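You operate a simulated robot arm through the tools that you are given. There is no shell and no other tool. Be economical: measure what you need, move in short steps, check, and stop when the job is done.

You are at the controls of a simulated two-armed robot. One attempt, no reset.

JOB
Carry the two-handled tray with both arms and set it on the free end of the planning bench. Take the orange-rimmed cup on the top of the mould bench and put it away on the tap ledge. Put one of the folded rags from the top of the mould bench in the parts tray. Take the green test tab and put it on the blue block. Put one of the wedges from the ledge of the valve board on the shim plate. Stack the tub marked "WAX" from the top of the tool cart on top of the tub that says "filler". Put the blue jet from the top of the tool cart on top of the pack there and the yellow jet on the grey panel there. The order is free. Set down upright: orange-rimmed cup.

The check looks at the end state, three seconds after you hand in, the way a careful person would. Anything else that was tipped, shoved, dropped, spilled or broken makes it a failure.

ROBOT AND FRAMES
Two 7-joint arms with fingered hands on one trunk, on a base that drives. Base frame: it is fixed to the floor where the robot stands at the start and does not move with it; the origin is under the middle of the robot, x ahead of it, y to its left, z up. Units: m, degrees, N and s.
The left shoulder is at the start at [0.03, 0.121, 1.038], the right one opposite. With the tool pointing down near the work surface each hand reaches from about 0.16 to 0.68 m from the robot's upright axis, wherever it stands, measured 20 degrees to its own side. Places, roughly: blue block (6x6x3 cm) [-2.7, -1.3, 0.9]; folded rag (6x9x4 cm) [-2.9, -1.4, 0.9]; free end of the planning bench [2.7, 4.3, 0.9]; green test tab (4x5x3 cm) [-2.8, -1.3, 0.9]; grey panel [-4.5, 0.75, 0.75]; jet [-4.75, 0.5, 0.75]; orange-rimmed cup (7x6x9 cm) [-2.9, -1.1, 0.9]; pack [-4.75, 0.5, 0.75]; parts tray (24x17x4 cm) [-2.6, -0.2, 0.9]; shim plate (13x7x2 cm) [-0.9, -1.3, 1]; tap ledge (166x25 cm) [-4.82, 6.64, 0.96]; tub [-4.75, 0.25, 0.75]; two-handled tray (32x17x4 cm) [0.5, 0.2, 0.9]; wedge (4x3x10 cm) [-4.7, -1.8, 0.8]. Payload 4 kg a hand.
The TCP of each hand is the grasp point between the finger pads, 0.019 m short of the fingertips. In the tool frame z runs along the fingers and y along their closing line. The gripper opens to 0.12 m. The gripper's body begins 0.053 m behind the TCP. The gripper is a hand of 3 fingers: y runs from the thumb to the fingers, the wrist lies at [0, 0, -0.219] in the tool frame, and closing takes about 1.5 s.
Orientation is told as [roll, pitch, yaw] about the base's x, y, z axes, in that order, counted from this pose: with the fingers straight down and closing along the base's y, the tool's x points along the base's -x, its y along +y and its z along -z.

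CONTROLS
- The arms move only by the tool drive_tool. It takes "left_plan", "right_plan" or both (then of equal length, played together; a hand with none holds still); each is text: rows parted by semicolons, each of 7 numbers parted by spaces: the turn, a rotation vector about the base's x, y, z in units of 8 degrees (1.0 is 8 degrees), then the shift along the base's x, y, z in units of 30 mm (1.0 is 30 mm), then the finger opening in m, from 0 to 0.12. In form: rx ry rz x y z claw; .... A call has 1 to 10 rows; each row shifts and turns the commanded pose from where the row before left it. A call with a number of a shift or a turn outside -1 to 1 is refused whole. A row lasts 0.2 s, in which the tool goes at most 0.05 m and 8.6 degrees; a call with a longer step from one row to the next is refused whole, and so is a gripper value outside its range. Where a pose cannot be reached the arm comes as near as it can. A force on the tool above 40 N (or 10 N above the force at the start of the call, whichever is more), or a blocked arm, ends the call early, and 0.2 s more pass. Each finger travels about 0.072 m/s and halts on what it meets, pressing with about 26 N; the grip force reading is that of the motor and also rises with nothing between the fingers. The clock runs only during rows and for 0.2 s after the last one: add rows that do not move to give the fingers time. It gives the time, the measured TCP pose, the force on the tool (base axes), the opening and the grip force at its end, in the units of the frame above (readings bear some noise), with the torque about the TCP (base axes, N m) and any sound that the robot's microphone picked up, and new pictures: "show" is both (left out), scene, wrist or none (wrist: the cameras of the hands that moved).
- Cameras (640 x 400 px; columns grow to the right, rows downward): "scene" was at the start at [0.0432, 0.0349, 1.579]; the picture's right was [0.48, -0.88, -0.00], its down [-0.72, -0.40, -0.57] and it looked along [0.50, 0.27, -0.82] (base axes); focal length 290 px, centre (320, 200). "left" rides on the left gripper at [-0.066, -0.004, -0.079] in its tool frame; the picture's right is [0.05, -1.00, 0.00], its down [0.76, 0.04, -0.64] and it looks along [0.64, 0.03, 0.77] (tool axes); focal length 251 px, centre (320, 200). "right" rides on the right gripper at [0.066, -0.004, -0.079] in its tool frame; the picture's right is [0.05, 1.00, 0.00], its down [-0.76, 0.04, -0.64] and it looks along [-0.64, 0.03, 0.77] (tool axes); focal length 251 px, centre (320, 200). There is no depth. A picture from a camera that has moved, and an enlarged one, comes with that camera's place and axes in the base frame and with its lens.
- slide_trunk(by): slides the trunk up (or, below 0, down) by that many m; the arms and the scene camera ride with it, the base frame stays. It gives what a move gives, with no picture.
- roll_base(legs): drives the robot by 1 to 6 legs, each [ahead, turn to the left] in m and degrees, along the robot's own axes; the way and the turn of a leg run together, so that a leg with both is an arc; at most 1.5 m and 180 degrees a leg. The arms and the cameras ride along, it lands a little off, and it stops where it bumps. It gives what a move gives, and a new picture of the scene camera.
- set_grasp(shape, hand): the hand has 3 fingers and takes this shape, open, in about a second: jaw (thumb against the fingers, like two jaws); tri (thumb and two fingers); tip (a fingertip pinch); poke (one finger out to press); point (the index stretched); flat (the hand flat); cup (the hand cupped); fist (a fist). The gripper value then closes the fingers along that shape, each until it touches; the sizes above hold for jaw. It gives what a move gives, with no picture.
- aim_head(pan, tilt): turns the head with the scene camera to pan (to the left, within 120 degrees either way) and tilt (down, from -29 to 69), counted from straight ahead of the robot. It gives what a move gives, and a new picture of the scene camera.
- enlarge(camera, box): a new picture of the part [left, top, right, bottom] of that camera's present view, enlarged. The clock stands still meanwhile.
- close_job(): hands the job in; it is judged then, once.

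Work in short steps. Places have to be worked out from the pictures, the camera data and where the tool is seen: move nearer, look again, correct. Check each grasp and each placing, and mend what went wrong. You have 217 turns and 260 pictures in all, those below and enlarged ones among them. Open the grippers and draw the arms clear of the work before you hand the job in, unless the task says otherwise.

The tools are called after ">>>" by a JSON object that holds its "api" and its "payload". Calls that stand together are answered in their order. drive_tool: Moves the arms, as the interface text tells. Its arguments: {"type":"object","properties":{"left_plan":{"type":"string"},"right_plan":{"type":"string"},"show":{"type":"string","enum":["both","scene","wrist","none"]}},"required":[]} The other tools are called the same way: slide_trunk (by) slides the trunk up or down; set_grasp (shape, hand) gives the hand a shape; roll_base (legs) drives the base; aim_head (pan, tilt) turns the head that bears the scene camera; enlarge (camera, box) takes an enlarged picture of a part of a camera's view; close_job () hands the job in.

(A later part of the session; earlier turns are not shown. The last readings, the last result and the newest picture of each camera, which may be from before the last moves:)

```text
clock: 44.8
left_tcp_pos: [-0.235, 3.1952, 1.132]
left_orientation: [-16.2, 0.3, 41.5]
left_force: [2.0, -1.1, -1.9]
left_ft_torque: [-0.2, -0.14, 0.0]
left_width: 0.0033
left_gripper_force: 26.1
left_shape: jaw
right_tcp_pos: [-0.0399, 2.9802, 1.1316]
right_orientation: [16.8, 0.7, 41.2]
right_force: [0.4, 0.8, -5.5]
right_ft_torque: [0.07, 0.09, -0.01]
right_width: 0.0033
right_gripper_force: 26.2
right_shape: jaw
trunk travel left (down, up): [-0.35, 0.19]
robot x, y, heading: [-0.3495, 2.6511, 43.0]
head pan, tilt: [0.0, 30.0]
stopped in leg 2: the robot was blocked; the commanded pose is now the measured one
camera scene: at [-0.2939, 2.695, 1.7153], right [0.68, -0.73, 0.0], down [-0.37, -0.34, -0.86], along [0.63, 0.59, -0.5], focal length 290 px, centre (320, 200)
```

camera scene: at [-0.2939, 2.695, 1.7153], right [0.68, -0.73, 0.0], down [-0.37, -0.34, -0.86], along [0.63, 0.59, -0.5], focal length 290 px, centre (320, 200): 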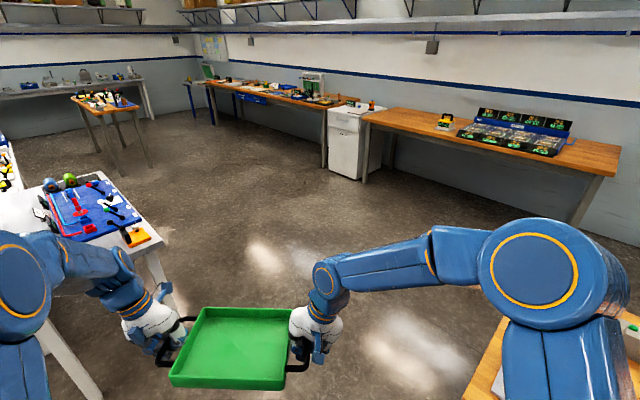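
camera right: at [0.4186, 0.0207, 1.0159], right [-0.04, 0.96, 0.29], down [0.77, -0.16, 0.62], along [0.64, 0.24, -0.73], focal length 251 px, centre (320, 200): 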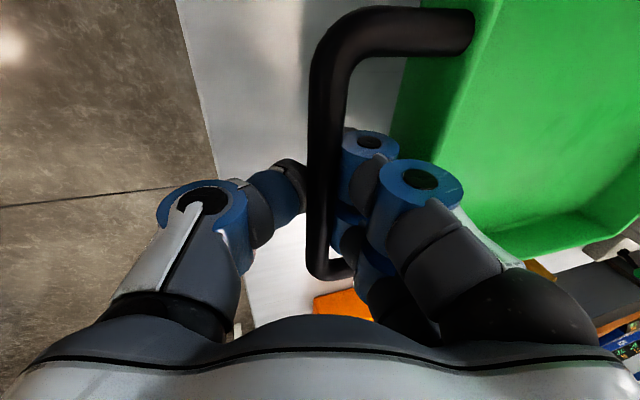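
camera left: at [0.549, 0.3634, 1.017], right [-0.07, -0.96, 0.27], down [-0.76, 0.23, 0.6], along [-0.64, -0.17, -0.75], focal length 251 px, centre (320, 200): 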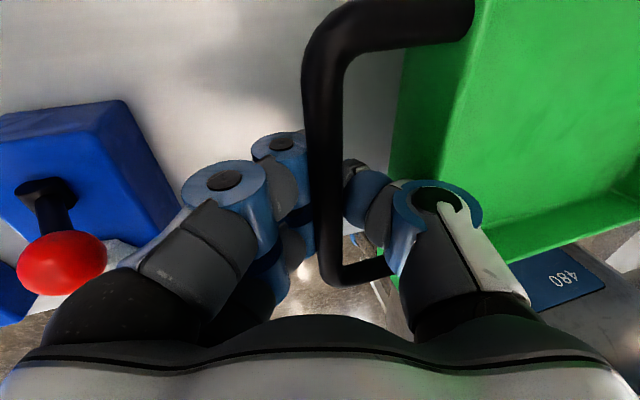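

The planning bench is in view and its left end, around (397,115), is the free part. I'll zoom there to judge edges.

>>> {"api": "enlarge", "payload": {"camera": "scene", "box": [310, 70, 640, 270]}}

```text
1.94 times, centred on (475, 170) of scene
camera zoom: at [-0.2939, 2.695, 1.7153], right [0.68, -0.73, 0.0], down [-0.37, -0.34, -0.86], along [0.63, 0.59, -0.5], focal length 563 px, centre (19, 258)
```

zoom: 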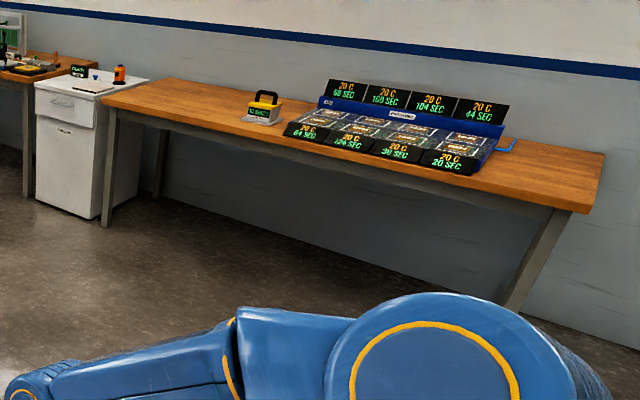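

Bench front edge x≈2.45, left end y≈4.6, instrument near y≈3.85; the tray target is centred at about (2.65, 4.3). I'll drive diagonally towards (1.85, 4.06).

>>> {"api": "roll_base", "payload": {"legs": [[0, -10], [1.3, 0], [1.3, 0]]}}

```text
clock: 58.0
left_tcp_pos: [2.0378, 4.5611, 1.1311]
left_orientation: [-16.4, 0.1, 31.1]
left_force: [0.5, -1.9, -1.7]
left_ft_torque: [-0.35, -0.2, -0.03]
left_width: 0.0033
left_gripper_force: 26.8
left_shape: jaw
right_tcp_pos: [2.191, 4.3131, 1.1322]
right_orientation: [16.8, 0.4, 30.8]
right_force: [-0.5, 1.3, -4.7]
right_ft_torque: [-0.01, -0.03, 0.0]
right_width: 0.0029
right_gripper_force: 25.8
right_shape: jaw
trunk travel left (down, up): [-0.35, 0.19]
robot x, y, heading: [1.8352, 4.033, 32.9]
head pan, tilt: [0.0, 30.0]
camera scene: at [1.8922, 4.0744, 1.7154], right [0.54, -0.84, 0.0], down [-0.42, -0.27, -0.87], along [0.73, 0.47, -0.5], focal length 290 px, centre (320, 200)
```

scene: 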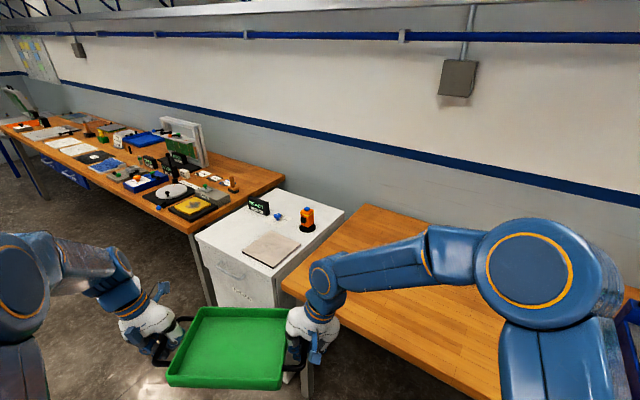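

The bench corner is at about (2.51, 4.645). I'll turn to face it squarely.

>>> {"api": "roll_base", "payload": {"legs": [[0, -33], [0.1, 0]]}}

>>> {"api": "aim_head", "payload": {"pan": 5, "tilt": 50}}

```text
clock: 60.8
left_tcp_pos: [2.3943, 4.3578, 1.132]
left_orientation: [-16.2, 0.3, -2.5]
left_force: [1.9, -2.5, -1.8]
left_ft_torque: [-0.38, 0.05, 0.01]
left_width: 0.0033
left_gripper_force: 25.9
left_shape: jaw
right_tcp_pos: [2.3831, 4.0653, 1.1331]
right_orientation: [16.8, 0.6, -2.5]
right_force: [-0.1, 0.5, -4.8]
right_ft_torque: [0.06, 0.02, 0.03]
right_width: 0.0033
right_gripper_force: 25.4
right_shape: jaw
trunk travel left (down, up): [-0.35, 0.19]
robot x, y, heading: [1.9286, 4.0744, -0.3]
head pan, tilt: [0.0, 30.0]
camera scene: at [2.0057, 4.0723, 1.7153], right [0.0, -1.0, 0.0], down [-0.5, 0.0, -0.86], along [0.86, 0.0, -0.5], focal length 290 px, centre (320, 200)
```

scene: 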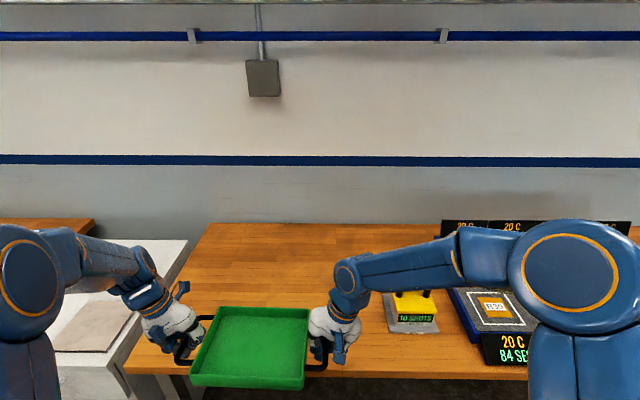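

```text
clock: 61.6
left_tcp_pos: [2.3916, 4.3602, 1.1323]
left_orientation: [-16.3, 0.0, -2.5]
left_force: [-1.0, -1.8, -1.2]
left_ft_torque: [-0.52, 0.02, -0.03]
left_width: 0.0033
left_gripper_force: 26.4
left_shape: jaw
right_tcp_pos: [2.382, 4.068, 1.1325]
right_orientation: [16.7, 0.5, -2.6]
right_force: [0.3, 1.9, -5.3]
right_ft_torque: [-0.01, 0.04, 0.03]
right_width: 0.0027
right_gripper_force: 25.7
right_shape: jaw
trunk travel left (down, up): [-0.35, 0.19]
robot x, y, heading: [1.9338, 4.0751, -0.2]
head pan, tilt: [5.0, 50.0]
camera scene: at [1.9877, 4.0818, 1.686], right [0.08, -1.0, 0.0], down [-0.76, -0.06, -0.64], along [0.64, 0.05, -0.77], focal length 290 px, centre (320, 200)
```

scene: 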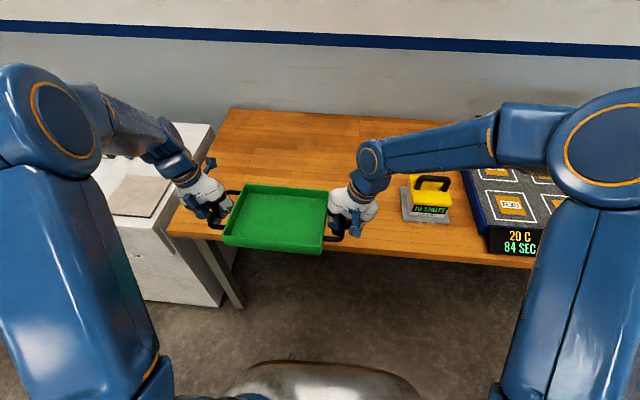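

The tray centre is at about (2.39, 4.21). I'll drive 0.18 m closer and then shift the arms forward and left to the free spot.

>>> {"api": "roll_base", "payload": {"legs": [[0.18, 0]]}}

>>> {"api": "drive_tool", "payload": {"left_plan": "0 0 0 .5 .4 -.2 0; 0 0 0 .6 .4 -.4 0; 0 0 0 .6 .4 -.5 0; 0 0 0 .6 .3 -.5 0; 0 0 0 .5 .1 -.5 0", "right_plan": "0 0 0 .5 .4 -.2 0; 0 0 0 .6 .4 -.4 0; 0 0 0 .6 .4 -.5 0; 0 0 0 .6 .3 -.5 0; 0 0 0 .5 .1 -.5 0", "show": "scene"}}

```text
clock: 63.1
left_tcp_pos: [2.5736, 4.3583, 1.1312]
left_orientation: [-16.3, 0.2, -2.5]
left_force: [0.4, -3.1, -2.1]
left_ft_torque: [-0.47, 0.04, -0.07]
left_width: 0.0031
left_gripper_force: 26.1
left_shape: jaw
right_tcp_pos: [2.5642, 4.0667, 1.131]
right_orientation: [16.7, 0.6, -2.7]
right_force: [0.0, 2.9, -5.1]
right_ft_torque: [-0.01, 0.05, 0.01]
right_width: 0.0029
right_gripper_force: 25.9
right_shape: jaw
trunk travel left (down, up): [-0.35, 0.19]
robot x, y, heading: [2.1087, 4.0744, -0.6]
head pan, tilt: [5.0, 50.0]
camera scene: at [2.1711, 4.0804, 1.6858], right [0.08, -1.0, 0.0], down [-0.76, -0.06, -0.64], along [0.64, 0.05, -0.77], focal length 290 px, centre (320, 200)
```

scene: 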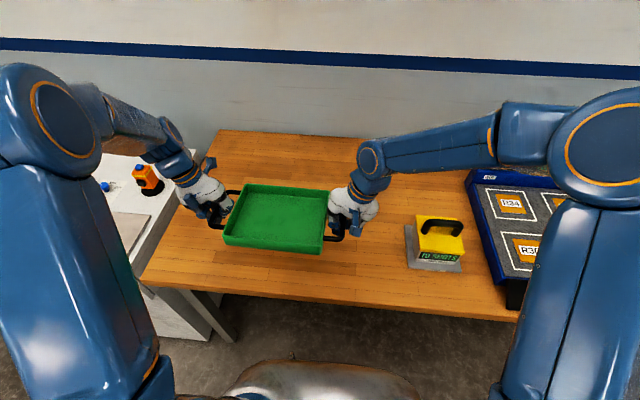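

```text
clock: 64.3
left_tcp_pos: [2.6581, 4.405, 1.0686]
left_orientation: [-16.3, 0.2, -2.7]
left_force: [0.7, 4.6, -1.3]
left_ft_torque: [-0.6, 0.04, -0.02]
left_width: 0.003
left_gripper_force: 25.4
left_shape: jaw
right_tcp_pos: [2.6487, 4.1141, 1.0687]
right_orientation: [16.6, 0.7, -2.8]
right_force: [0.4, -4.5, -4.7]
right_ft_torque: [0.12, 0.0, 0.02]
right_width: 0.0028
right_gripper_force: 25.7
right_shape: jaw
trunk travel left (down, up): [-0.35, 0.19]
robot x, y, heading: [2.1082, 4.069, -0.2]
head pan, tilt: [5.0, 50.0]
camera scene: at [2.1714, 4.0805, 1.6858], right [0.08, -1.0, 0.0], down [-0.76, -0.06, -0.64], along [0.64, 0.05, -0.77], focal length 290 px, centre (320, 200)
```

scene: 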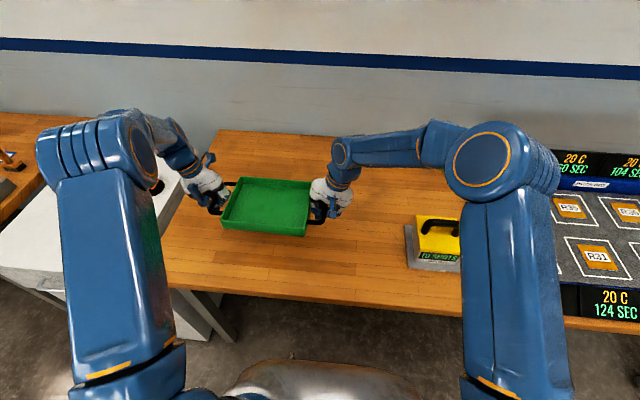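

Tray is over the free end, clear of the instrument. I'll lower it towards the bench.

>>> {"api": "drive_tool", "payload": {"left_plan": "0 0 0 0 0 -.9 0; 0 0 0 0 0 -.9 0; 0 0 0 0 0 -.9 0; 0 0 0 0 0 -.9 0; 0 0 0 0 0 -.6 0", "right_plan": "0 0 0 0 0 -.9 0; 0 0 0 0 0 -.9 0; 0 0 0 0 0 -.9 0; 0 0 0 0 0 -.9 0; 0 0 0 0 0 -.6 0", "show": "both"}}

```text
clock: 65.5
left_tcp_pos: [2.6572, 4.4047, 0.9417]
left_orientation: [-16.3, 0.1, -2.6]
left_force: [0.1, -1.2, -0.8]
left_ft_torque: [-0.45, 0.01, -0.07]
left_width: 0.003
left_gripper_force: 26.1
left_shape: jaw
right_tcp_pos: [2.6463, 4.1146, 0.9439]
right_orientation: [16.8, 0.5, -2.7]
right_force: [-0.1, 1.6, -5.3]
right_ft_torque: [0.03, 0.01, -0.01]
right_width: 0.0029
right_gripper_force: 26.0
right_shape: jaw
trunk travel left (down, up): [-0.35, 0.19]
robot x, y, heading: [2.1134, 4.0736, -0.4]
head pan, tilt: [5.0, 50.0]
camera scene: at [2.1697, 4.0805, 1.6859], right [0.08, -1.0, 0.0], down [-0.76, -0.06, -0.64], along [0.64, 0.05, -0.77], focal length 290 px, centre (320, 200)
camera right: at [2.5795, 4.0915, 1.0188], right [-0.01, 0.96, 0.29], down [0.76, -0.18, 0.62], along [0.65, 0.22, -0.73], focal length 251 px, centre (320, 200)
camera left: at [2.7243, 4.4204, 1.0192], right [-0.1, -0.95, 0.28], down [-0.75, 0.26, 0.61], along [-0.65, -0.15, -0.74], focal length 251 px, centre (320, 200)
```

scene: 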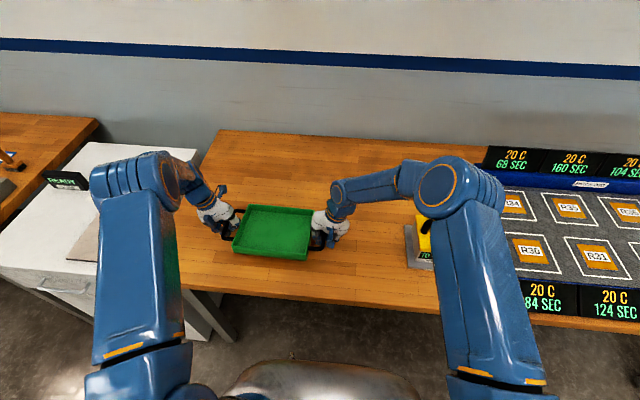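
right: 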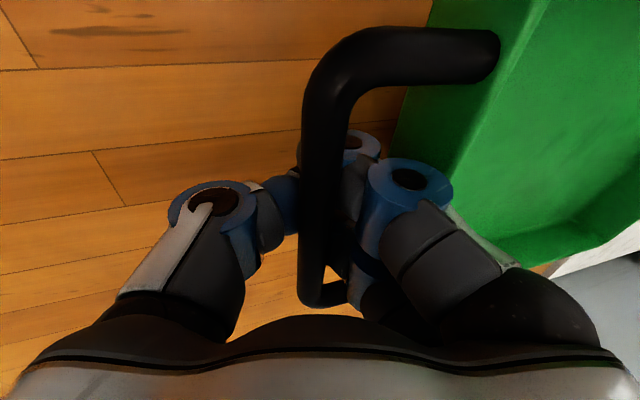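
left: 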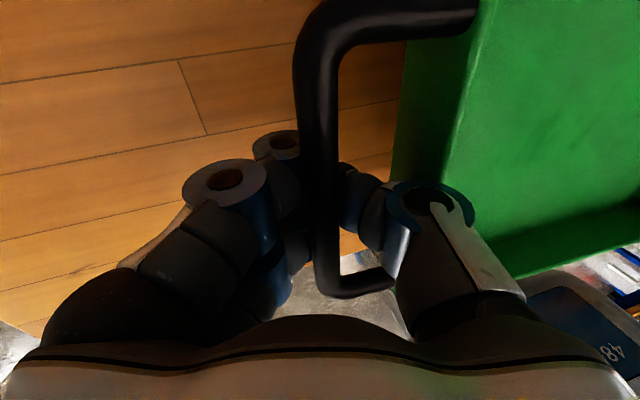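

The bar has ridden up a bit in the right fingers, but the grip is secure. I'll lower gently until contact.

>>> {"api": "drive_tool", "payload": {"left_plan": "0 0 0 0 0 -.5 0; 0 0 0 0 0 -.5 0; 0 0 0 0 0 -.4 0; 0 0 0 0 0 -.3 0; 0 0 0 0 0 -.2 0; 0 0 0 0 0 -.2 0; 0 0 0 0 0 -.2 0", "right_plan": "0 0 0 0 0 -.5 0; 0 0 0 0 0 -.5 0; 0 0 0 0 0 -.4 0; 0 0 0 0 0 -.3 0; 0 0 0 0 0 -.2 0; 0 0 0 0 0 -.2 0; 0 0 0 0 0 -.2 0", "show": "both"}}

```text
clock: 67.1
left_tcp_pos: [2.6558, 4.4062, 0.8778]
left_orientation: [-16.3, -0.3, -2.4]
left_force: [0.3, 3.6, 15.3]
left_ft_torque: [-0.61, 0.01, 0.06]
left_width: 0.003
left_gripper_force: 26.4
left_shape: jaw
right_tcp_pos: [2.6463, 4.1145, 0.8779]
right_orientation: [16.9, 0.1, -2.8]
right_force: [-0.8, 1.4, 15.8]
right_ft_torque: [0.09, -0.01, 0.03]
right_width: 0.0031
right_gripper_force: 26.0
right_shape: jaw
trunk travel left (down, up): [-0.35, 0.19]
robot x, y, heading: [2.1116, 4.0749, -0.3]
head pan, tilt: [5.0, 50.0]
camera scene: at [2.1656, 4.0799, 1.6865], right [0.08, -1.0, 0.0], down [-0.76, -0.06, -0.64], along [0.64, 0.05, -0.77], focal length 290 px, centre (320, 200)
camera right: at [2.5796, 4.0924, 0.9527], right [-0.01, 0.96, 0.29], down [0.76, -0.19, 0.63], along [0.65, 0.22, -0.72], focal length 251 px, centre (320, 200)
camera left: at [2.7226, 4.4215, 0.9553], right [-0.1, -0.96, 0.28], down [-0.76, 0.25, 0.6], along [-0.65, -0.15, -0.75], focal length 251 px, centre (320, 200)
```

scene: 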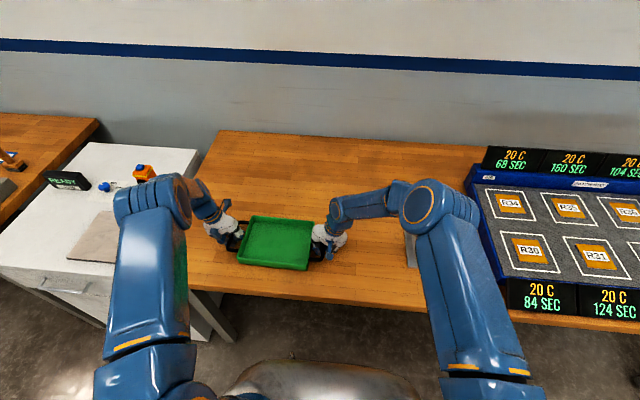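
right: 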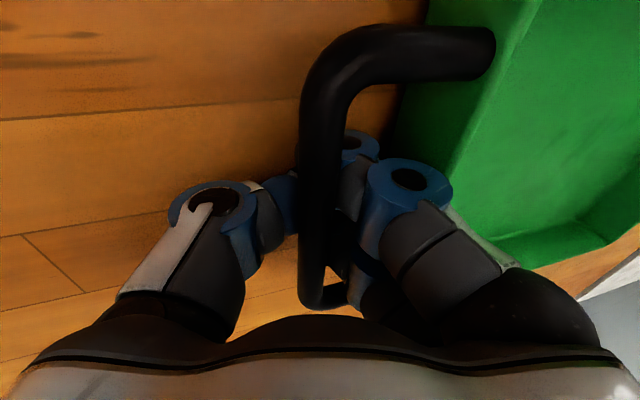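
left: 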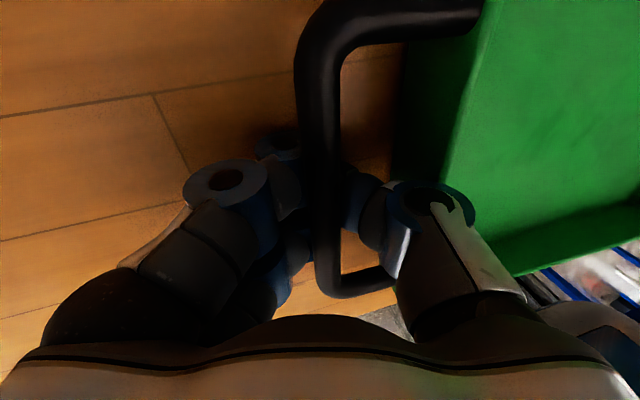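

Touchdown at TCP z≈0.878. I'll open slowly so the bars settle.

>>> {"api": "drive_tool", "payload": {"left_plan": "0 0 0 0 0 .05 .005; 0 0 0 0 0 0 .008; 0 0 0 0 0 0 .012; 0 0 0 0 0 0 .016; 0 0 0 0 0 0 .02; 0 0 0 0 0 0 .024; 0 0 0 0 0 0 .028", "right_plan": "0 0 0 0 0 .05 .005; 0 0 0 0 0 0 .008; 0 0 0 0 0 0 .012; 0 0 0 0 0 0 .016; 0 0 0 0 0 0 .02; 0 0 0 0 0 0 .024; 0 0 0 0 0 0 .028", "show": "wrist"}}

```text
clock: 68.7
left_tcp_pos: [2.6544, 4.4058, 0.8791]
left_orientation: [-16.0, -0.3, -2.5]
left_force: [2.0, 28.4, 21.7]
left_ft_torque: [-0.8, -0.03, 0.0]
left_width: 0.0222
left_gripper_force: 0.0
left_shape: jaw
right_tcp_pos: [2.6442, 4.1111, 0.8778]
right_orientation: [16.7, 0.2, -2.8]
right_force: [1.1, -31.9, 22.2]
right_ft_torque: [0.9, -0.09, -0.08]
right_width: 0.0217
right_gripper_force: 0.0
right_shape: jaw
trunk travel left (down, up): [-0.35, 0.19]
robot x, y, heading: [2.1138, 4.0754, -0.4]
head pan, tilt: [5.0, 50.0]
camera right: at [2.578, 4.0887, 0.9534], right [-0.01, 0.96, 0.29], down [0.76, -0.18, 0.62], along [0.65, 0.22, -0.73], focal length 251 px, centre (320, 200)
camera left: at [2.721, 4.4217, 0.9568], right [-0.1, -0.96, 0.27], down [-0.76, 0.25, 0.6], along [-0.65, -0.15, -0.75], focal length 251 px, centre (320, 200)
```

right: 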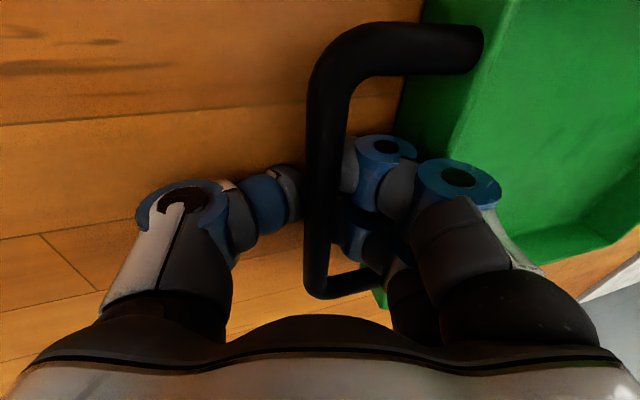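
left: 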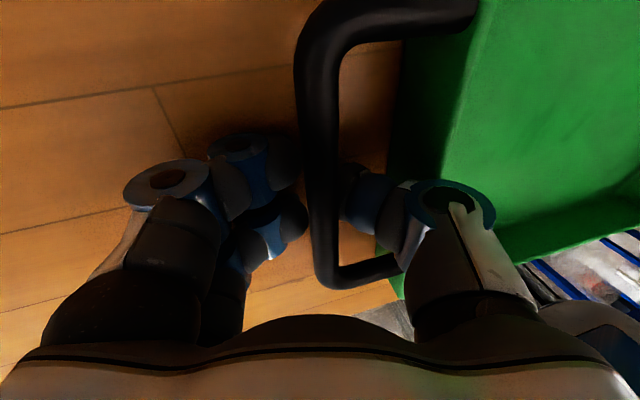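

The inner fingers are pressing on the tray walls. I'll reduce the opening slightly, shift outward a little and check forces before rising.

>>> {"api": "drive_tool", "payload": {"left_plan": "0 0 0 0 .1 0 .018; 0 0 0 0 .05 .1 .018; 0 0 0 0 0 .1 .018", "right_plan": "0 0 0 0 -.1 0 .018; 0 0 0 0 -.05 .1 .018; 0 0 0 0 0 .1 .018", "show": "wrist"}}

```text
clock: 69.5
left_tcp_pos: [2.6546, 4.4088, 0.8805]
left_orientation: [-16.5, 0.1, -2.7]
left_force: [1.1, 5.8, 5.7]
left_ft_torque: [-0.13, 0.0, 0.01]
left_width: 0.0169
left_gripper_force: 0.0
left_shape: jaw
right_tcp_pos: [2.6437, 4.1106, 0.8816]
right_orientation: [16.8, 0.7, -2.6]
right_force: [-1.8, -6.8, 4.4]
right_ft_torque: [0.11, -0.05, 0.03]
right_width: 0.0165
right_gripper_force: 0.1
right_shape: jaw
trunk travel left (down, up): [-0.35, 0.19]
robot x, y, heading: [2.1119, 4.0738, -0.4]
head pan, tilt: [5.0, 50.0]
camera right: at [2.5775, 4.0873, 0.9573], right [-0.01, 0.96, 0.29], down [0.76, -0.18, 0.62], along [0.64, 0.23, -0.73], focal length 251 px, centre (320, 200)
camera left: at [2.7219, 4.4229, 0.9579], right [-0.1, -0.95, 0.28], down [-0.75, 0.26, 0.61], along [-0.65, -0.15, -0.74], focal length 251 px, centre (320, 200)
```

right: 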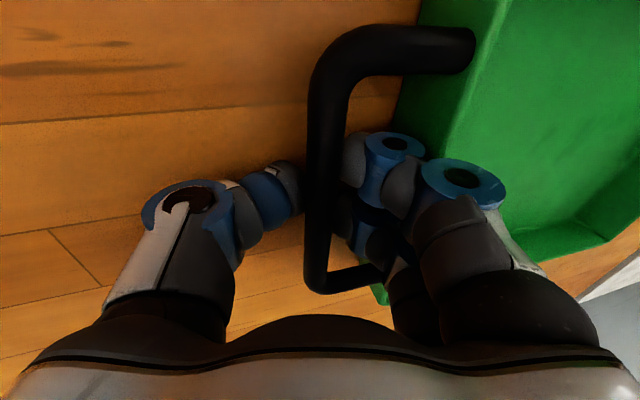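
left: 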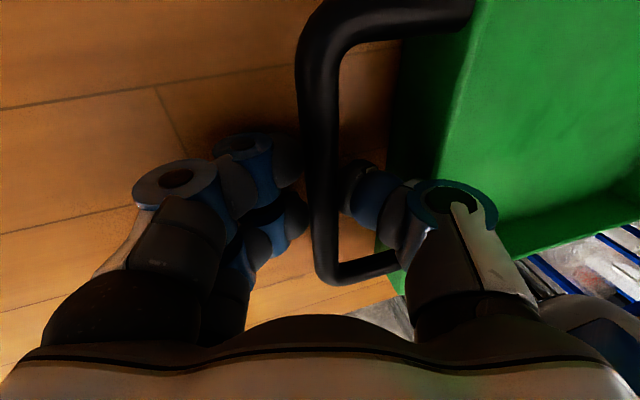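

Forces are nearly relaxed. I'll withdraw along the tilted tool axes.

>>> {"api": "drive_tool", "payload": {"left_plan": "0 0 0 0 .06 .25 .018; 0 0 0 0 .08 .35 .019; 0 0 0 0 .1 .4 .022; 0 0 0 0 .15 .5 .022", "right_plan": "0 0 0 0 -.06 .25 .018; 0 0 0 0 -.08 .35 .019; 0 0 0 0 -.1 .4 .022; 0 0 0 0 -.15 .5 .022", "show": "both"}}

```text
clock: 70.5
left_tcp_pos: [2.6556, 4.4208, 0.9261]
left_orientation: [-16.3, 0.0, -2.6]
left_force: [0.3, 0.4, -0.3]
left_ft_torque: [0.0, -0.01, -0.01]
left_width: 0.0216
left_gripper_force: 0.2
left_shape: jaw
right_tcp_pos: [2.6445, 4.0964, 0.9275]
right_orientation: [16.8, 0.6, -2.7]
right_force: [-0.9, -0.7, -0.3]
right_ft_torque: [0.03, 0.0, -0.01]
right_width: 0.0218
right_gripper_force: 0.0
right_shape: jaw
trunk travel left (down, up): [-0.35, 0.19]
robot x, y, heading: [2.1097, 4.0706, -0.3]
head pan, tilt: [5.0, 50.0]
camera scene: at [2.1679, 4.0798, 1.686], right [0.08, -1.0, 0.0], down [-0.76, -0.06, -0.64], along [0.64, 0.05, -0.77], focal length 290 px, centre (320, 200)
camera right: at [2.5786, 4.0751, 1.0032], right [-0.01, 0.96, 0.29], down [0.76, -0.18, 0.62], along [0.65, 0.22, -0.73], focal length 251 px, centre (320, 200)
camera left: at [2.7222, 4.4367, 1.0042], right [-0.1, -0.95, 0.28], down [-0.75, 0.25, 0.61], along [-0.65, -0.15, -0.74], focal length 251 px, centre (320, 200)
```

scene: 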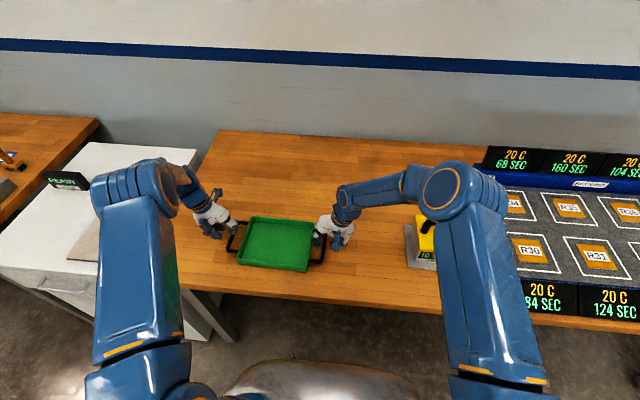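
right: 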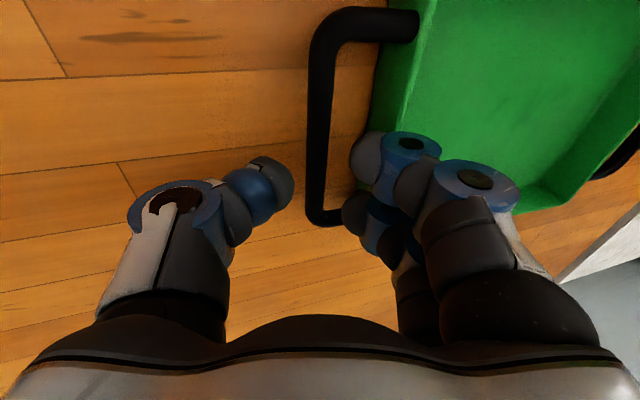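
left: 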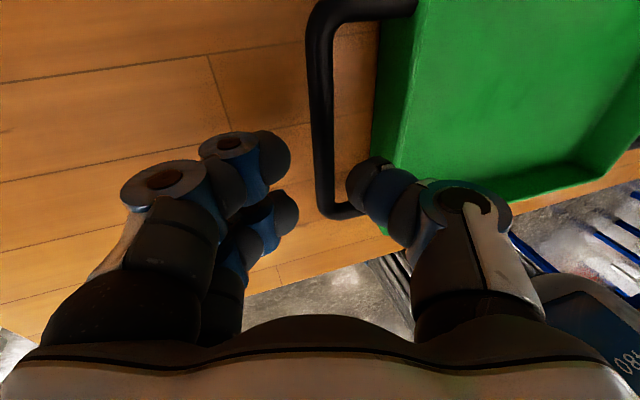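

The tray sits level on the free end with both handles free. I'll raise, straighten and retract both arms.

>>> {"api": "drive_tool", "payload": {"left_plan": "0 0 0 0 0 .9 .05; .5 0 0 0 0 .9 .05; .5 0 0 0 0 .9 .05; .5 0 0 0 0 .9 .05; .5 0 .3 -1 -.5 .5 .05; 0 0 0 -1 -.5 .3 .05; 0 0 0 -1 -.5 .3 .05; 0 0 0 -1 -.5 0 .05; 0 0 0 -1 -.5 0 .05; 0 0 0 -1 -.5 0 .05", "right_plan": "0 0 0 0 0 .9 .05; -.5 0 0 0 0 .9 .05; -.5 0 0 0 0 .9 .05; -.5 0 0 0 0 .9 .05; -.5 0 .3 -1 -.9 .5 .05; 0 0 0 -1 -.9 .3 .05; 0 0 0 -1 -.9 .3 .05; 0 0 0 -1 -.9 0 .05; 0 0 0 -1 -.9 0 .05; 0 0 0 -1 -.9 0 .05", "show": "scene"}}

```text
clock: 72.7
left_tcp_pos: [2.4747, 4.3296, 1.07]
left_orientation: [-0.3, 0.6, -0.1]
left_force: [-0.7, -0.8, -0.2]
left_ft_torque: [0.02, -0.06, -0.01]
left_width: 0.0496
left_gripper_force: 0.0
left_shape: jaw
right_tcp_pos: [2.4658, 3.9333, 1.0686]
right_orientation: [0.9, -0.2, -0.4]
right_force: [0.4, -0.4, 0.3]
right_ft_torque: [-0.02, -0.01, -0.04]
right_width: 0.0499
right_gripper_force: 0.0
right_shape: jaw
trunk travel left (down, up): [-0.35, 0.19]
robot x, y, heading: [2.1079, 4.0765, -0.4]
head pan, tilt: [5.0, 50.0]
camera scene: at [2.1661, 4.0786, 1.686], right [0.08, -1.0, 0.0], down [-0.76, -0.06, -0.64], along [0.64, 0.05, -0.77], focal length 290 px, centre (320, 200)
```

scene: 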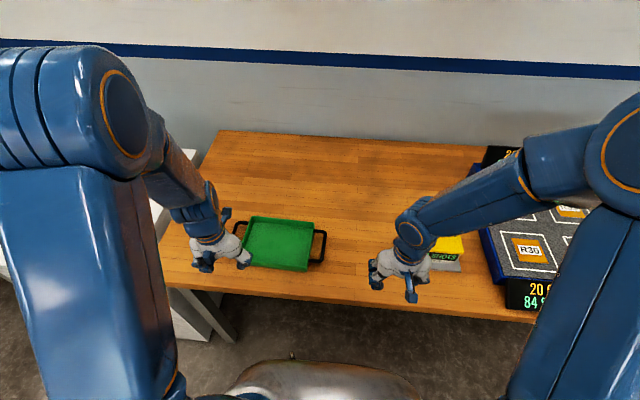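

Next I'll go back down the aisle toward the mould bench area: back off, turn, and drive to (-0.35, 2.7).

>>> {"api": "roll_base", "payload": {"legs": [[-0.3, 0], [0, -148], [1.3, 0], [1.25, 0]]}}

>>> {"api": "aim_head", "payload": {"pan": 0, "tilt": 25}}

```text
clock: 77.2
left_tcp_pos: [2.2518, 4.0237, 1.0678]
left_orientation: [-0.3, 0.7, -42.3]
left_force: [-0.4, -0.9, -0.4]
left_ft_torque: [0.03, -0.01, -0.01]
left_width: 0.0499
left_gripper_force: 0.0
left_shape: jaw
right_tcp_pos: [1.9801, 3.7361, 1.0668]
right_orientation: [0.9, -0.2, -42.5]
right_force: [0.6, 0.6, -0.3]
right_ft_torque: [0.02, -0.03, -0.04]
right_width: 0.0502
right_gripper_force: 0.1
right_shape: jaw
trunk travel left (down, up): [-0.35, 0.19]
robot x, y, heading: [1.8385, 4.1136, -43.5]
head pan, tilt: [5.0, 50.0]
stopped in leg 2: the robot was blocked; the commanded pose is now the measured one
camera scene: at [1.884, 4.0773, 1.6859], right [-0.62, -0.78, 0.0], down [-0.6, 0.48, -0.64], along [0.5, -0.4, -0.77], focal length 290 px, centre (320, 200)
```

scene: 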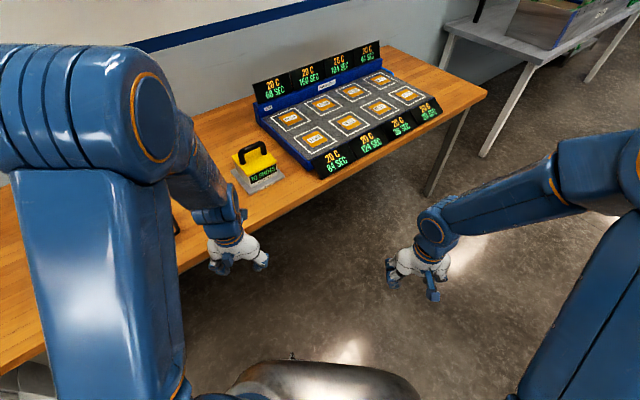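

```text
clock: 78.1
left_tcp_pos: [2.2529, 4.0245, 1.0679]
left_orientation: [-0.3, 0.7, -42.3]
left_force: [-0.5, 0.6, 0.6]
left_ft_torque: [0.02, 0.01, -0.01]
left_width: 0.0501
left_gripper_force: 0.1
left_shape: jaw
right_tcp_pos: [1.9827, 3.7378, 1.0693]
right_orientation: [0.9, -0.2, -42.4]
right_force: [0.3, -1.1, 0.6]
right_ft_torque: [-0.03, 0.0, 0.01]
right_width: 0.0498
right_gripper_force: 0.0
right_shape: jaw
trunk travel left (down, up): [-0.35, 0.19]
robot x, y, heading: [1.84, 4.1191, -43.8]
head pan, tilt: [0.0, 25.0]
camera scene: at [1.8926, 4.0647, 1.7234], right [-0.69, -0.73, 0.0], down [-0.31, 0.29, -0.91], along [0.66, -0.62, -0.42], focal length 290 px, centre (320, 200)
```

scene: 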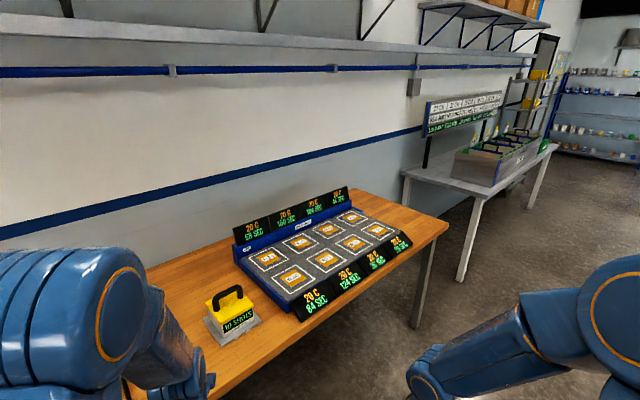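

The turn stopped with no visible obstacle, as has happened before. I'll retry it in smaller turns.

>>> {"api": "roll_base", "payload": {"legs": [[0, -35], [0, -35], [0, -35]]}}

```text
clock: 80.2
left_tcp_pos: [2.1293, 3.8019, 1.068]
left_orientation: [0.0, 0.6, -76.7]
left_force: [-0.1, -0.5, 0.6]
left_ft_torque: [0.02, -0.01, 0.02]
left_width: 0.0501
left_gripper_force: 0.1
left_shape: jaw
right_tcp_pos: [1.7444, 3.7187, 1.0682]
right_orientation: [0.8, -0.2, -76.8]
right_force: [-0.5, -1.5, 0.1]
right_ft_torque: [-0.04, -0.03, 0.02]
right_width: 0.0498
right_gripper_force: 0.0
right_shape: jaw
trunk travel left (down, up): [-0.35, 0.19]
robot x, y, heading: [1.8794, 4.1207, -78.6]
head pan, tilt: [0.0, 25.0]
stopped in leg 1: the robot was blocked; the commanded pose is now the measured one
camera scene: at [1.8941, 4.0475, 1.7234], right [-0.98, -0.2, 0.0], down [-0.08, 0.41, -0.91], along [0.18, -0.89, -0.42], focal length 290 px, centre (320, 200)
```

scene: 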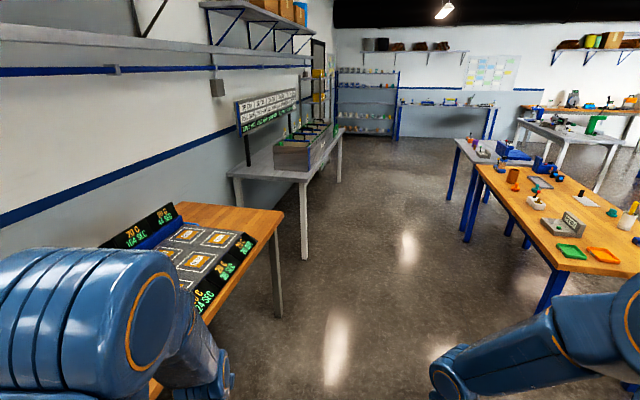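

I'll look behind to see what the base may be touching.

>>> {"api": "aim_head", "payload": {"pan": -110, "tilt": 50}}

```text
clock: 82.1
left_tcp_pos: [2.1313, 3.8039, 1.0679]
left_orientation: [-0.2, 0.7, -76.7]
left_force: [-0.2, -1.0, -0.1]
left_ft_torque: [0.0, 0.03, -0.05]
left_width: 0.0498
left_gripper_force: 0.1
left_shape: jaw
right_tcp_pos: [1.7462, 3.7188, 1.0697]
right_orientation: [0.8, -0.4, -76.8]
right_force: [0.8, -0.8, -0.4]
right_ft_torque: [-0.03, 0.02, 0.0]
right_width: 0.0498
right_gripper_force: 0.1
right_shape: jaw
trunk travel left (down, up): [-0.35, 0.19]
robot x, y, heading: [1.8824, 4.1241, -78.6]
head pan, tilt: [-110.0, 50.0]
camera scene: at [1.8017, 4.1498, 1.686], right [0.15, 0.99, 0.0], down [0.76, -0.11, -0.64], along [-0.64, 0.09, -0.77], focal length 290 px, centre (320, 200)
```

scene: 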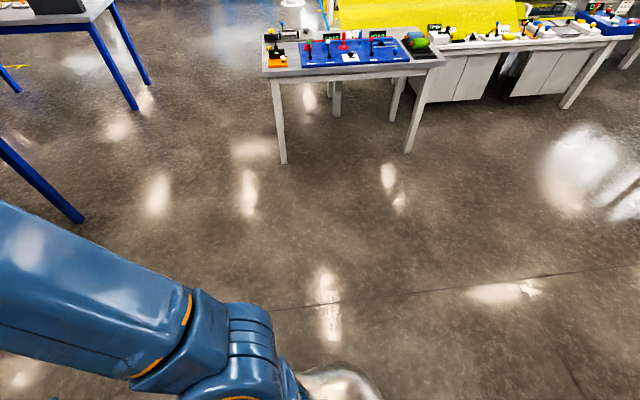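

The floor there is clear, so these stops are likely a quirk of the turning. I'll continue the turn.

>>> {"api": "roll_base", "payload": {"legs": [[0, -68]]}}

```text
clock: 84.3
left_tcp_pos: [1.8781, 3.7197, 1.0698]
left_orientation: [-0.2, 0.7, -115.9]
left_force: [0.9, 0.2, 0.4]
left_ft_torque: [-0.02, -0.03, -0.01]
left_width: 0.05
left_gripper_force: 0.1
left_shape: jaw
right_tcp_pos: [1.5284, 3.8986, 1.0685]
right_orientation: [1.0, -0.4, -116.1]
right_force: [-0.5, 0.7, 0.2]
right_ft_torque: [-0.04, 0.01, -0.01]
right_width: 0.0498
right_gripper_force: 0.1
right_shape: jaw
trunk travel left (down, up): [-0.35, 0.19]
robot x, y, heading: [1.9299, 4.1001, -118.3]
head pan, tilt: [-110.0, 50.0]
stopped in leg 1: the robot was blocked; the commanded pose is now the measured one
camera scene: at [1.885, 4.1796, 1.6858], right [0.75, 0.66, 0.0], down [0.51, -0.57, -0.64], along [-0.43, 0.48, -0.77], focal length 290 px, centre (320, 200)
```

scene: 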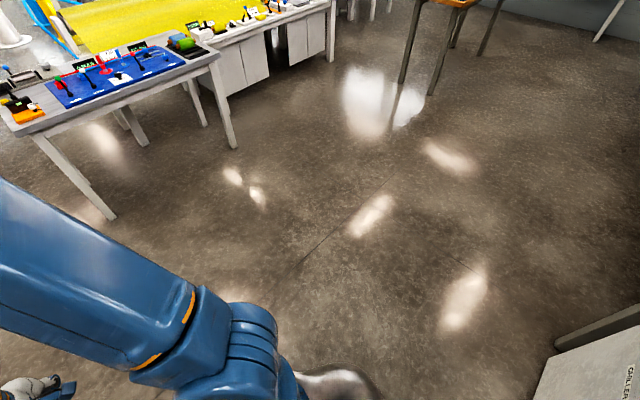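

I'll finish the last 30° and drive back along the diagonal.

>>> {"api": "roll_base", "payload": {"legs": [[0.15, -30]]}}

>>> {"api": "aim_head", "payload": {"pan": 0, "tilt": 30}}

```text
clock: 86.2
left_tcp_pos: [1.5923, 3.6839, 1.0691]
left_orientation: [-0.1, 0.7, -145.5]
left_force: [0.4, 0.3, 0.0]
left_ft_torque: [0.01, -0.01, -0.03]
left_width: 0.0499
left_gripper_force: 0.0
left_shape: jaw
right_tcp_pos: [1.3756, 4.0142, 1.0678]
right_orientation: [0.8, -0.4, -145.8]
right_force: [0.9, 0.8, -0.2]
right_ft_torque: [-0.03, 0.0, -0.03]
right_width: 0.0499
right_gripper_force: 0.2
right_shape: jaw
trunk travel left (down, up): [-0.35, 0.19]
robot x, y, heading: [1.8418, 3.9692, -148.1]
head pan, tilt: [-110.0, 50.0]
camera scene: at [1.8412, 4.0551, 1.6859], right [0.98, 0.2, 0.0], down [0.16, -0.75, -0.64], along [-0.13, 0.63, -0.77], focal length 290 px, centre (320, 200)
```

scene: 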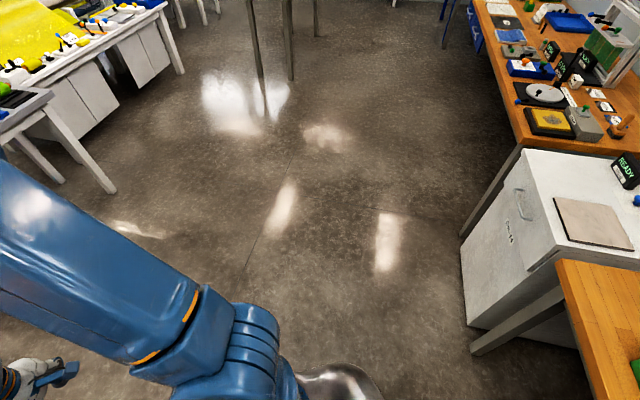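

```text
clock: 88.0
left_tcp_pos: [1.5921, 3.6828, 1.0686]
left_orientation: [-0.2, 0.6, -145.5]
left_force: [0.4, 0.0, -0.3]
left_ft_torque: [-0.01, 0.02, 0.0]
left_width: 0.0499
left_gripper_force: 0.1
left_shape: jaw
right_tcp_pos: [1.3763, 4.0125, 1.0683]
right_orientation: [0.9, -0.2, -145.7]
right_force: [0.3, 0.4, -0.1]
right_ft_torque: [0.05, 0.01, -0.02]
right_width: 0.0501
right_gripper_force: 0.0
right_shape: jaw
trunk travel left (down, up): [-0.35, 0.19]
robot x, y, heading: [1.842, 3.9693, -148.0]
head pan, tilt: [0.0, 30.0]
camera scene: at [1.7808, 3.9303, 1.7155], right [-0.53, 0.85, 0.0], down [0.43, 0.26, -0.87], along [-0.74, -0.46, -0.5], focal length 290 px, centre (320, 200)
```

scene: 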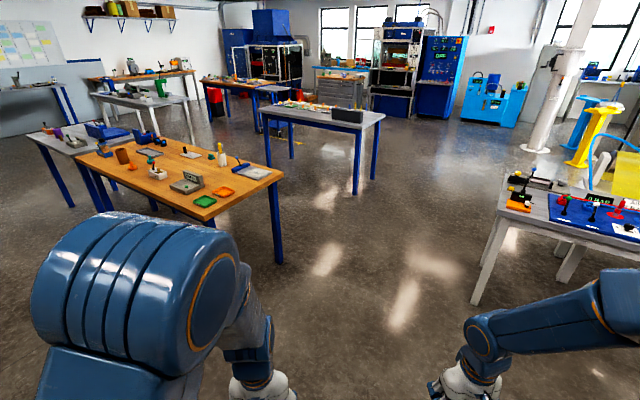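

Clear ahead; driving the diagonal 2.5 m.

>>> {"api": "roll_base", "payload": {"legs": [[1.25, 0], [1.25, 0], [0.25, 35]]}}

```text
clock: 102.2
left_tcp_pos: [-0.4865, 2.1015, 1.0677]
left_orientation: [-0.4, 0.7, -111.0]
left_force: [-0.1, 0.1, 0.3]
left_ft_torque: [-0.02, 0.03, -0.03]
left_width: 0.0499
left_gripper_force: 0.0
left_shape: jaw
right_tcp_pos: [-0.8501, 2.2501, 1.0696]
right_orientation: [0.6, -0.1, -111.1]
right_force: [0.5, -0.4, 0.3]
right_ft_torque: [0.01, 0.04, 0.02]
right_width: 0.05
right_gripper_force: 0.2
right_shape: jaw
trunk travel left (down, up): [-0.35, 0.19]
robot x, y, heading: [-0.4809, 2.4957, -111.5]
head pan, tilt: [0.0, 30.0]
stopped in leg 3: the robot was blocked; the commanded pose is now the measured one
camera scene: at [-0.5044, 2.4262, 1.7155], right [-0.93, 0.37, 0.0], down [0.18, 0.47, -0.87], along [-0.32, -0.81, -0.5], focal length 290 px, centre (320, 200)
```

scene: 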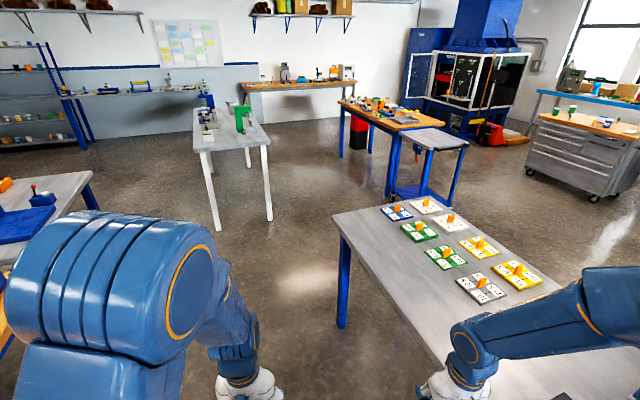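

Good overview: mould bench spans about x −2.95 to −2.28 and y −1.4 to 0, with a trolley at its north end and the tool cart further west. I'll drive down the aisle and turn west.

>>> {"api": "roll_base", "payload": {"legs": [[1.0, 20], [0.75, 0]]}}

>>> {"api": "roll_base", "payload": {"legs": [[0.3, -40], [0.3, -40]]}}

```text
clock: 111.1
left_tcp_pos: [-0.5684, 0.3877, 1.0689]
left_orientation: [-0.3, 0.6, -90.5]
left_force: [-1.0, -0.6, 0.7]
left_ft_torque: [0.0, 0.0, -0.02]
left_width: 0.0499
left_gripper_force: 0.0
left_shape: jaw
right_tcp_pos: [-0.9626, 0.3983, 1.0688]
right_orientation: [0.7, -0.2, -90.6]
right_force: [0.5, -0.1, 0.4]
right_ft_torque: [0.02, 0.0, -0.02]
right_width: 0.0499
right_gripper_force: 0.0
right_shape: jaw
trunk travel left (down, up): [-0.35, 0.19]
robot x, y, heading: [-0.7017, 0.7535, -91.4]
head pan, tilt: [0.0, 30.0]
camera scene: at [-0.7025, 0.6848, 1.7155], right [-1.0, 0.02, 0.0], down [0.01, 0.5, -0.87], along [-0.02, -0.87, -0.5], focal length 290 px, centre (320, 200)
```

scene: 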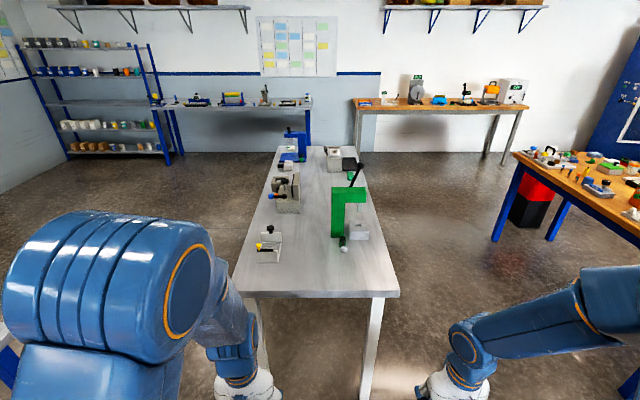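

```text
clock: 113.4
left_tcp_pos: [-0.9369, 0.1183, 1.0691]
left_orientation: [-0.3, 0.8, -129.7]
left_force: [-0.3, 0.4, 0.2]
left_ft_torque: [-0.01, -0.02, 0.0]
left_width: 0.0501
left_gripper_force: 0.0
left_shape: jaw
right_tcp_pos: [-1.2324, 0.3777, 1.067]
right_orientation: [1.1, 0.2, -130.0]
right_force: [-0.6, -0.8, 0.6]
right_ft_torque: [0.01, -0.05, 0.02]
right_width: 0.0498
right_gripper_force: 0.0
right_shape: jaw
trunk travel left (down, up): [-0.35, 0.19]
robot x, y, heading: [-0.7713, 0.4631, -132.4]
head pan, tilt: [0.0, 30.0]
stopped in leg 1: the robot was blocked; the commanded pose is now the measured one
camera scene: at [-0.8231, 0.4086, 1.7152], right [-0.74, 0.67, 0.0], down [0.34, 0.37, -0.86], along [-0.58, -0.64, -0.5], focal length 290 px, centre (320, 200)
```

scene: 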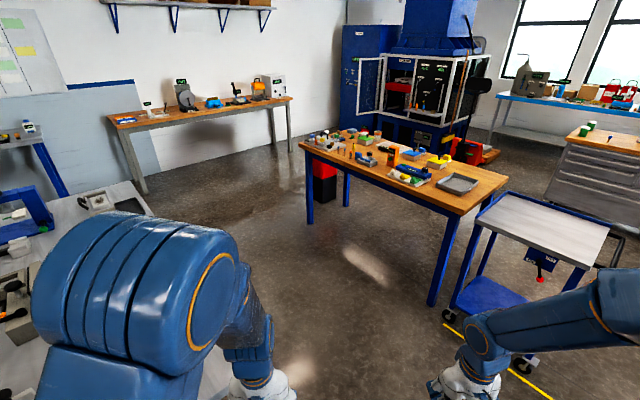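

The parts tray is at the near end of the mould bench. I'll zoom on the bench and the surroundings.

>>> {"api": "enlarge", "payload": {"camera": "scene", "box": [280, 100, 520, 250]}}

>>> {"api": "aim_head", "payload": {"pan": -50, "tilt": 25}}

```text
2.67 times, centred on (400, 175) of scene
camera zoom: at [-0.8231, 0.4086, 1.7152], right [-0.74, 0.67, 0.0], down [0.34, 0.37, -0.86], along [-0.58, -0.64, -0.5], focal length 774 px, centre (107, 267)
```

zoom: 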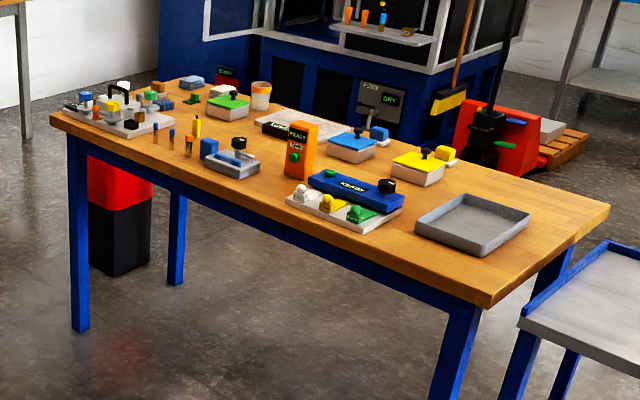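

```text
clock: 114.5
left_tcp_pos: [-0.9324, 0.1205, 1.0688]
left_orientation: [-0.4, 0.6, -129.7]
left_force: [0.0, -0.5, -0.2]
left_ft_torque: [-0.01, 0.02, -0.02]
left_width: 0.05
left_gripper_force: 0.1
left_shape: jaw
right_tcp_pos: [-1.2288, 0.3775, 1.0693]
right_orientation: [0.8, -0.1, -130.0]
right_force: [-0.6, 0.3, 0.6]
right_ft_torque: [0.01, -0.01, 0.01]
right_width: 0.0501
right_gripper_force: 0.0
right_shape: jaw
trunk travel left (down, up): [-0.35, 0.19]
robot x, y, heading: [-0.7675, 0.4617, -132.2]
head pan, tilt: [-50.0, 25.0]
camera scene: at [-0.8491, 0.4813, 1.7234], right [0.04, 1.0, 0.0], down [0.42, -0.02, -0.91], along [-0.91, 0.04, -0.42], focal length 290 px, centre (320, 200)
```

scene: 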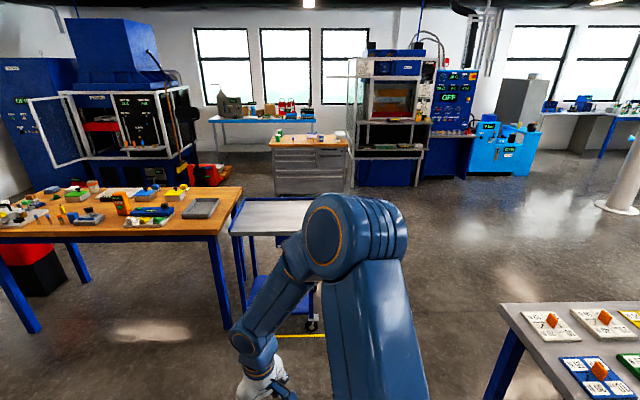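

I see the layout: a corridor between the trolley (y≤0.48) and the tag bench (y≥1.23), then the tool cart and valve board to the west. I'll arc west through it.

>>> {"api": "roll_base", "payload": {"legs": [[0.15, -25], [0.2, -28], [0.5, -8]]}}

```text
clock: 117.5
left_tcp_pos: [-1.4354, 0.2372, 1.0685]
left_orientation: [-0.3, 1.0, -179.1]
left_force: [-1.0, -0.5, -0.3]
left_ft_torque: [-0.03, -0.04, 0.0]
left_width: 0.05
left_gripper_force: 0.1
left_shape: jaw
right_tcp_pos: [-1.433, 0.6328, 1.0671]
right_orientation: [0.8, 0.1, -179.3]
right_force: [-0.8, 0.2, -0.6]
right_ft_torque: [0.03, 0.02, 0.01]
right_width: 0.0501
right_gripper_force: 0.1
right_shape: jaw
trunk travel left (down, up): [-0.35, 0.19]
robot x, y, heading: [-1.065, 0.2949, 177.1]
head pan, tilt: [-50.0, 25.0]
stopped in leg 2: the robot was blocked; the commanded pose is now the measured one
camera scene: at [-1.1067, 0.3677, 1.7232], right [0.8, 0.6, 0.0], down [0.26, -0.34, -0.91], along [-0.55, 0.72, -0.43], focal length 290 px, centre (320, 200)
```

scene: 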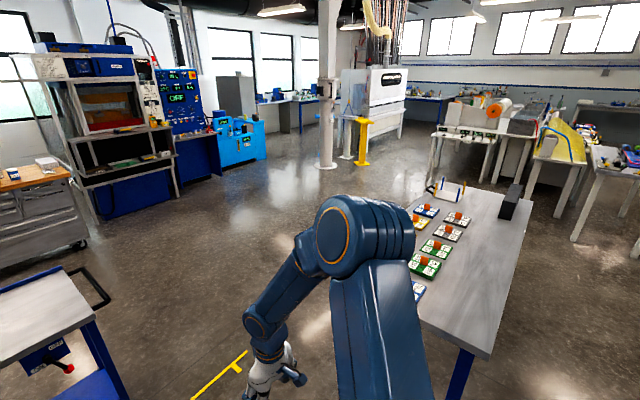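

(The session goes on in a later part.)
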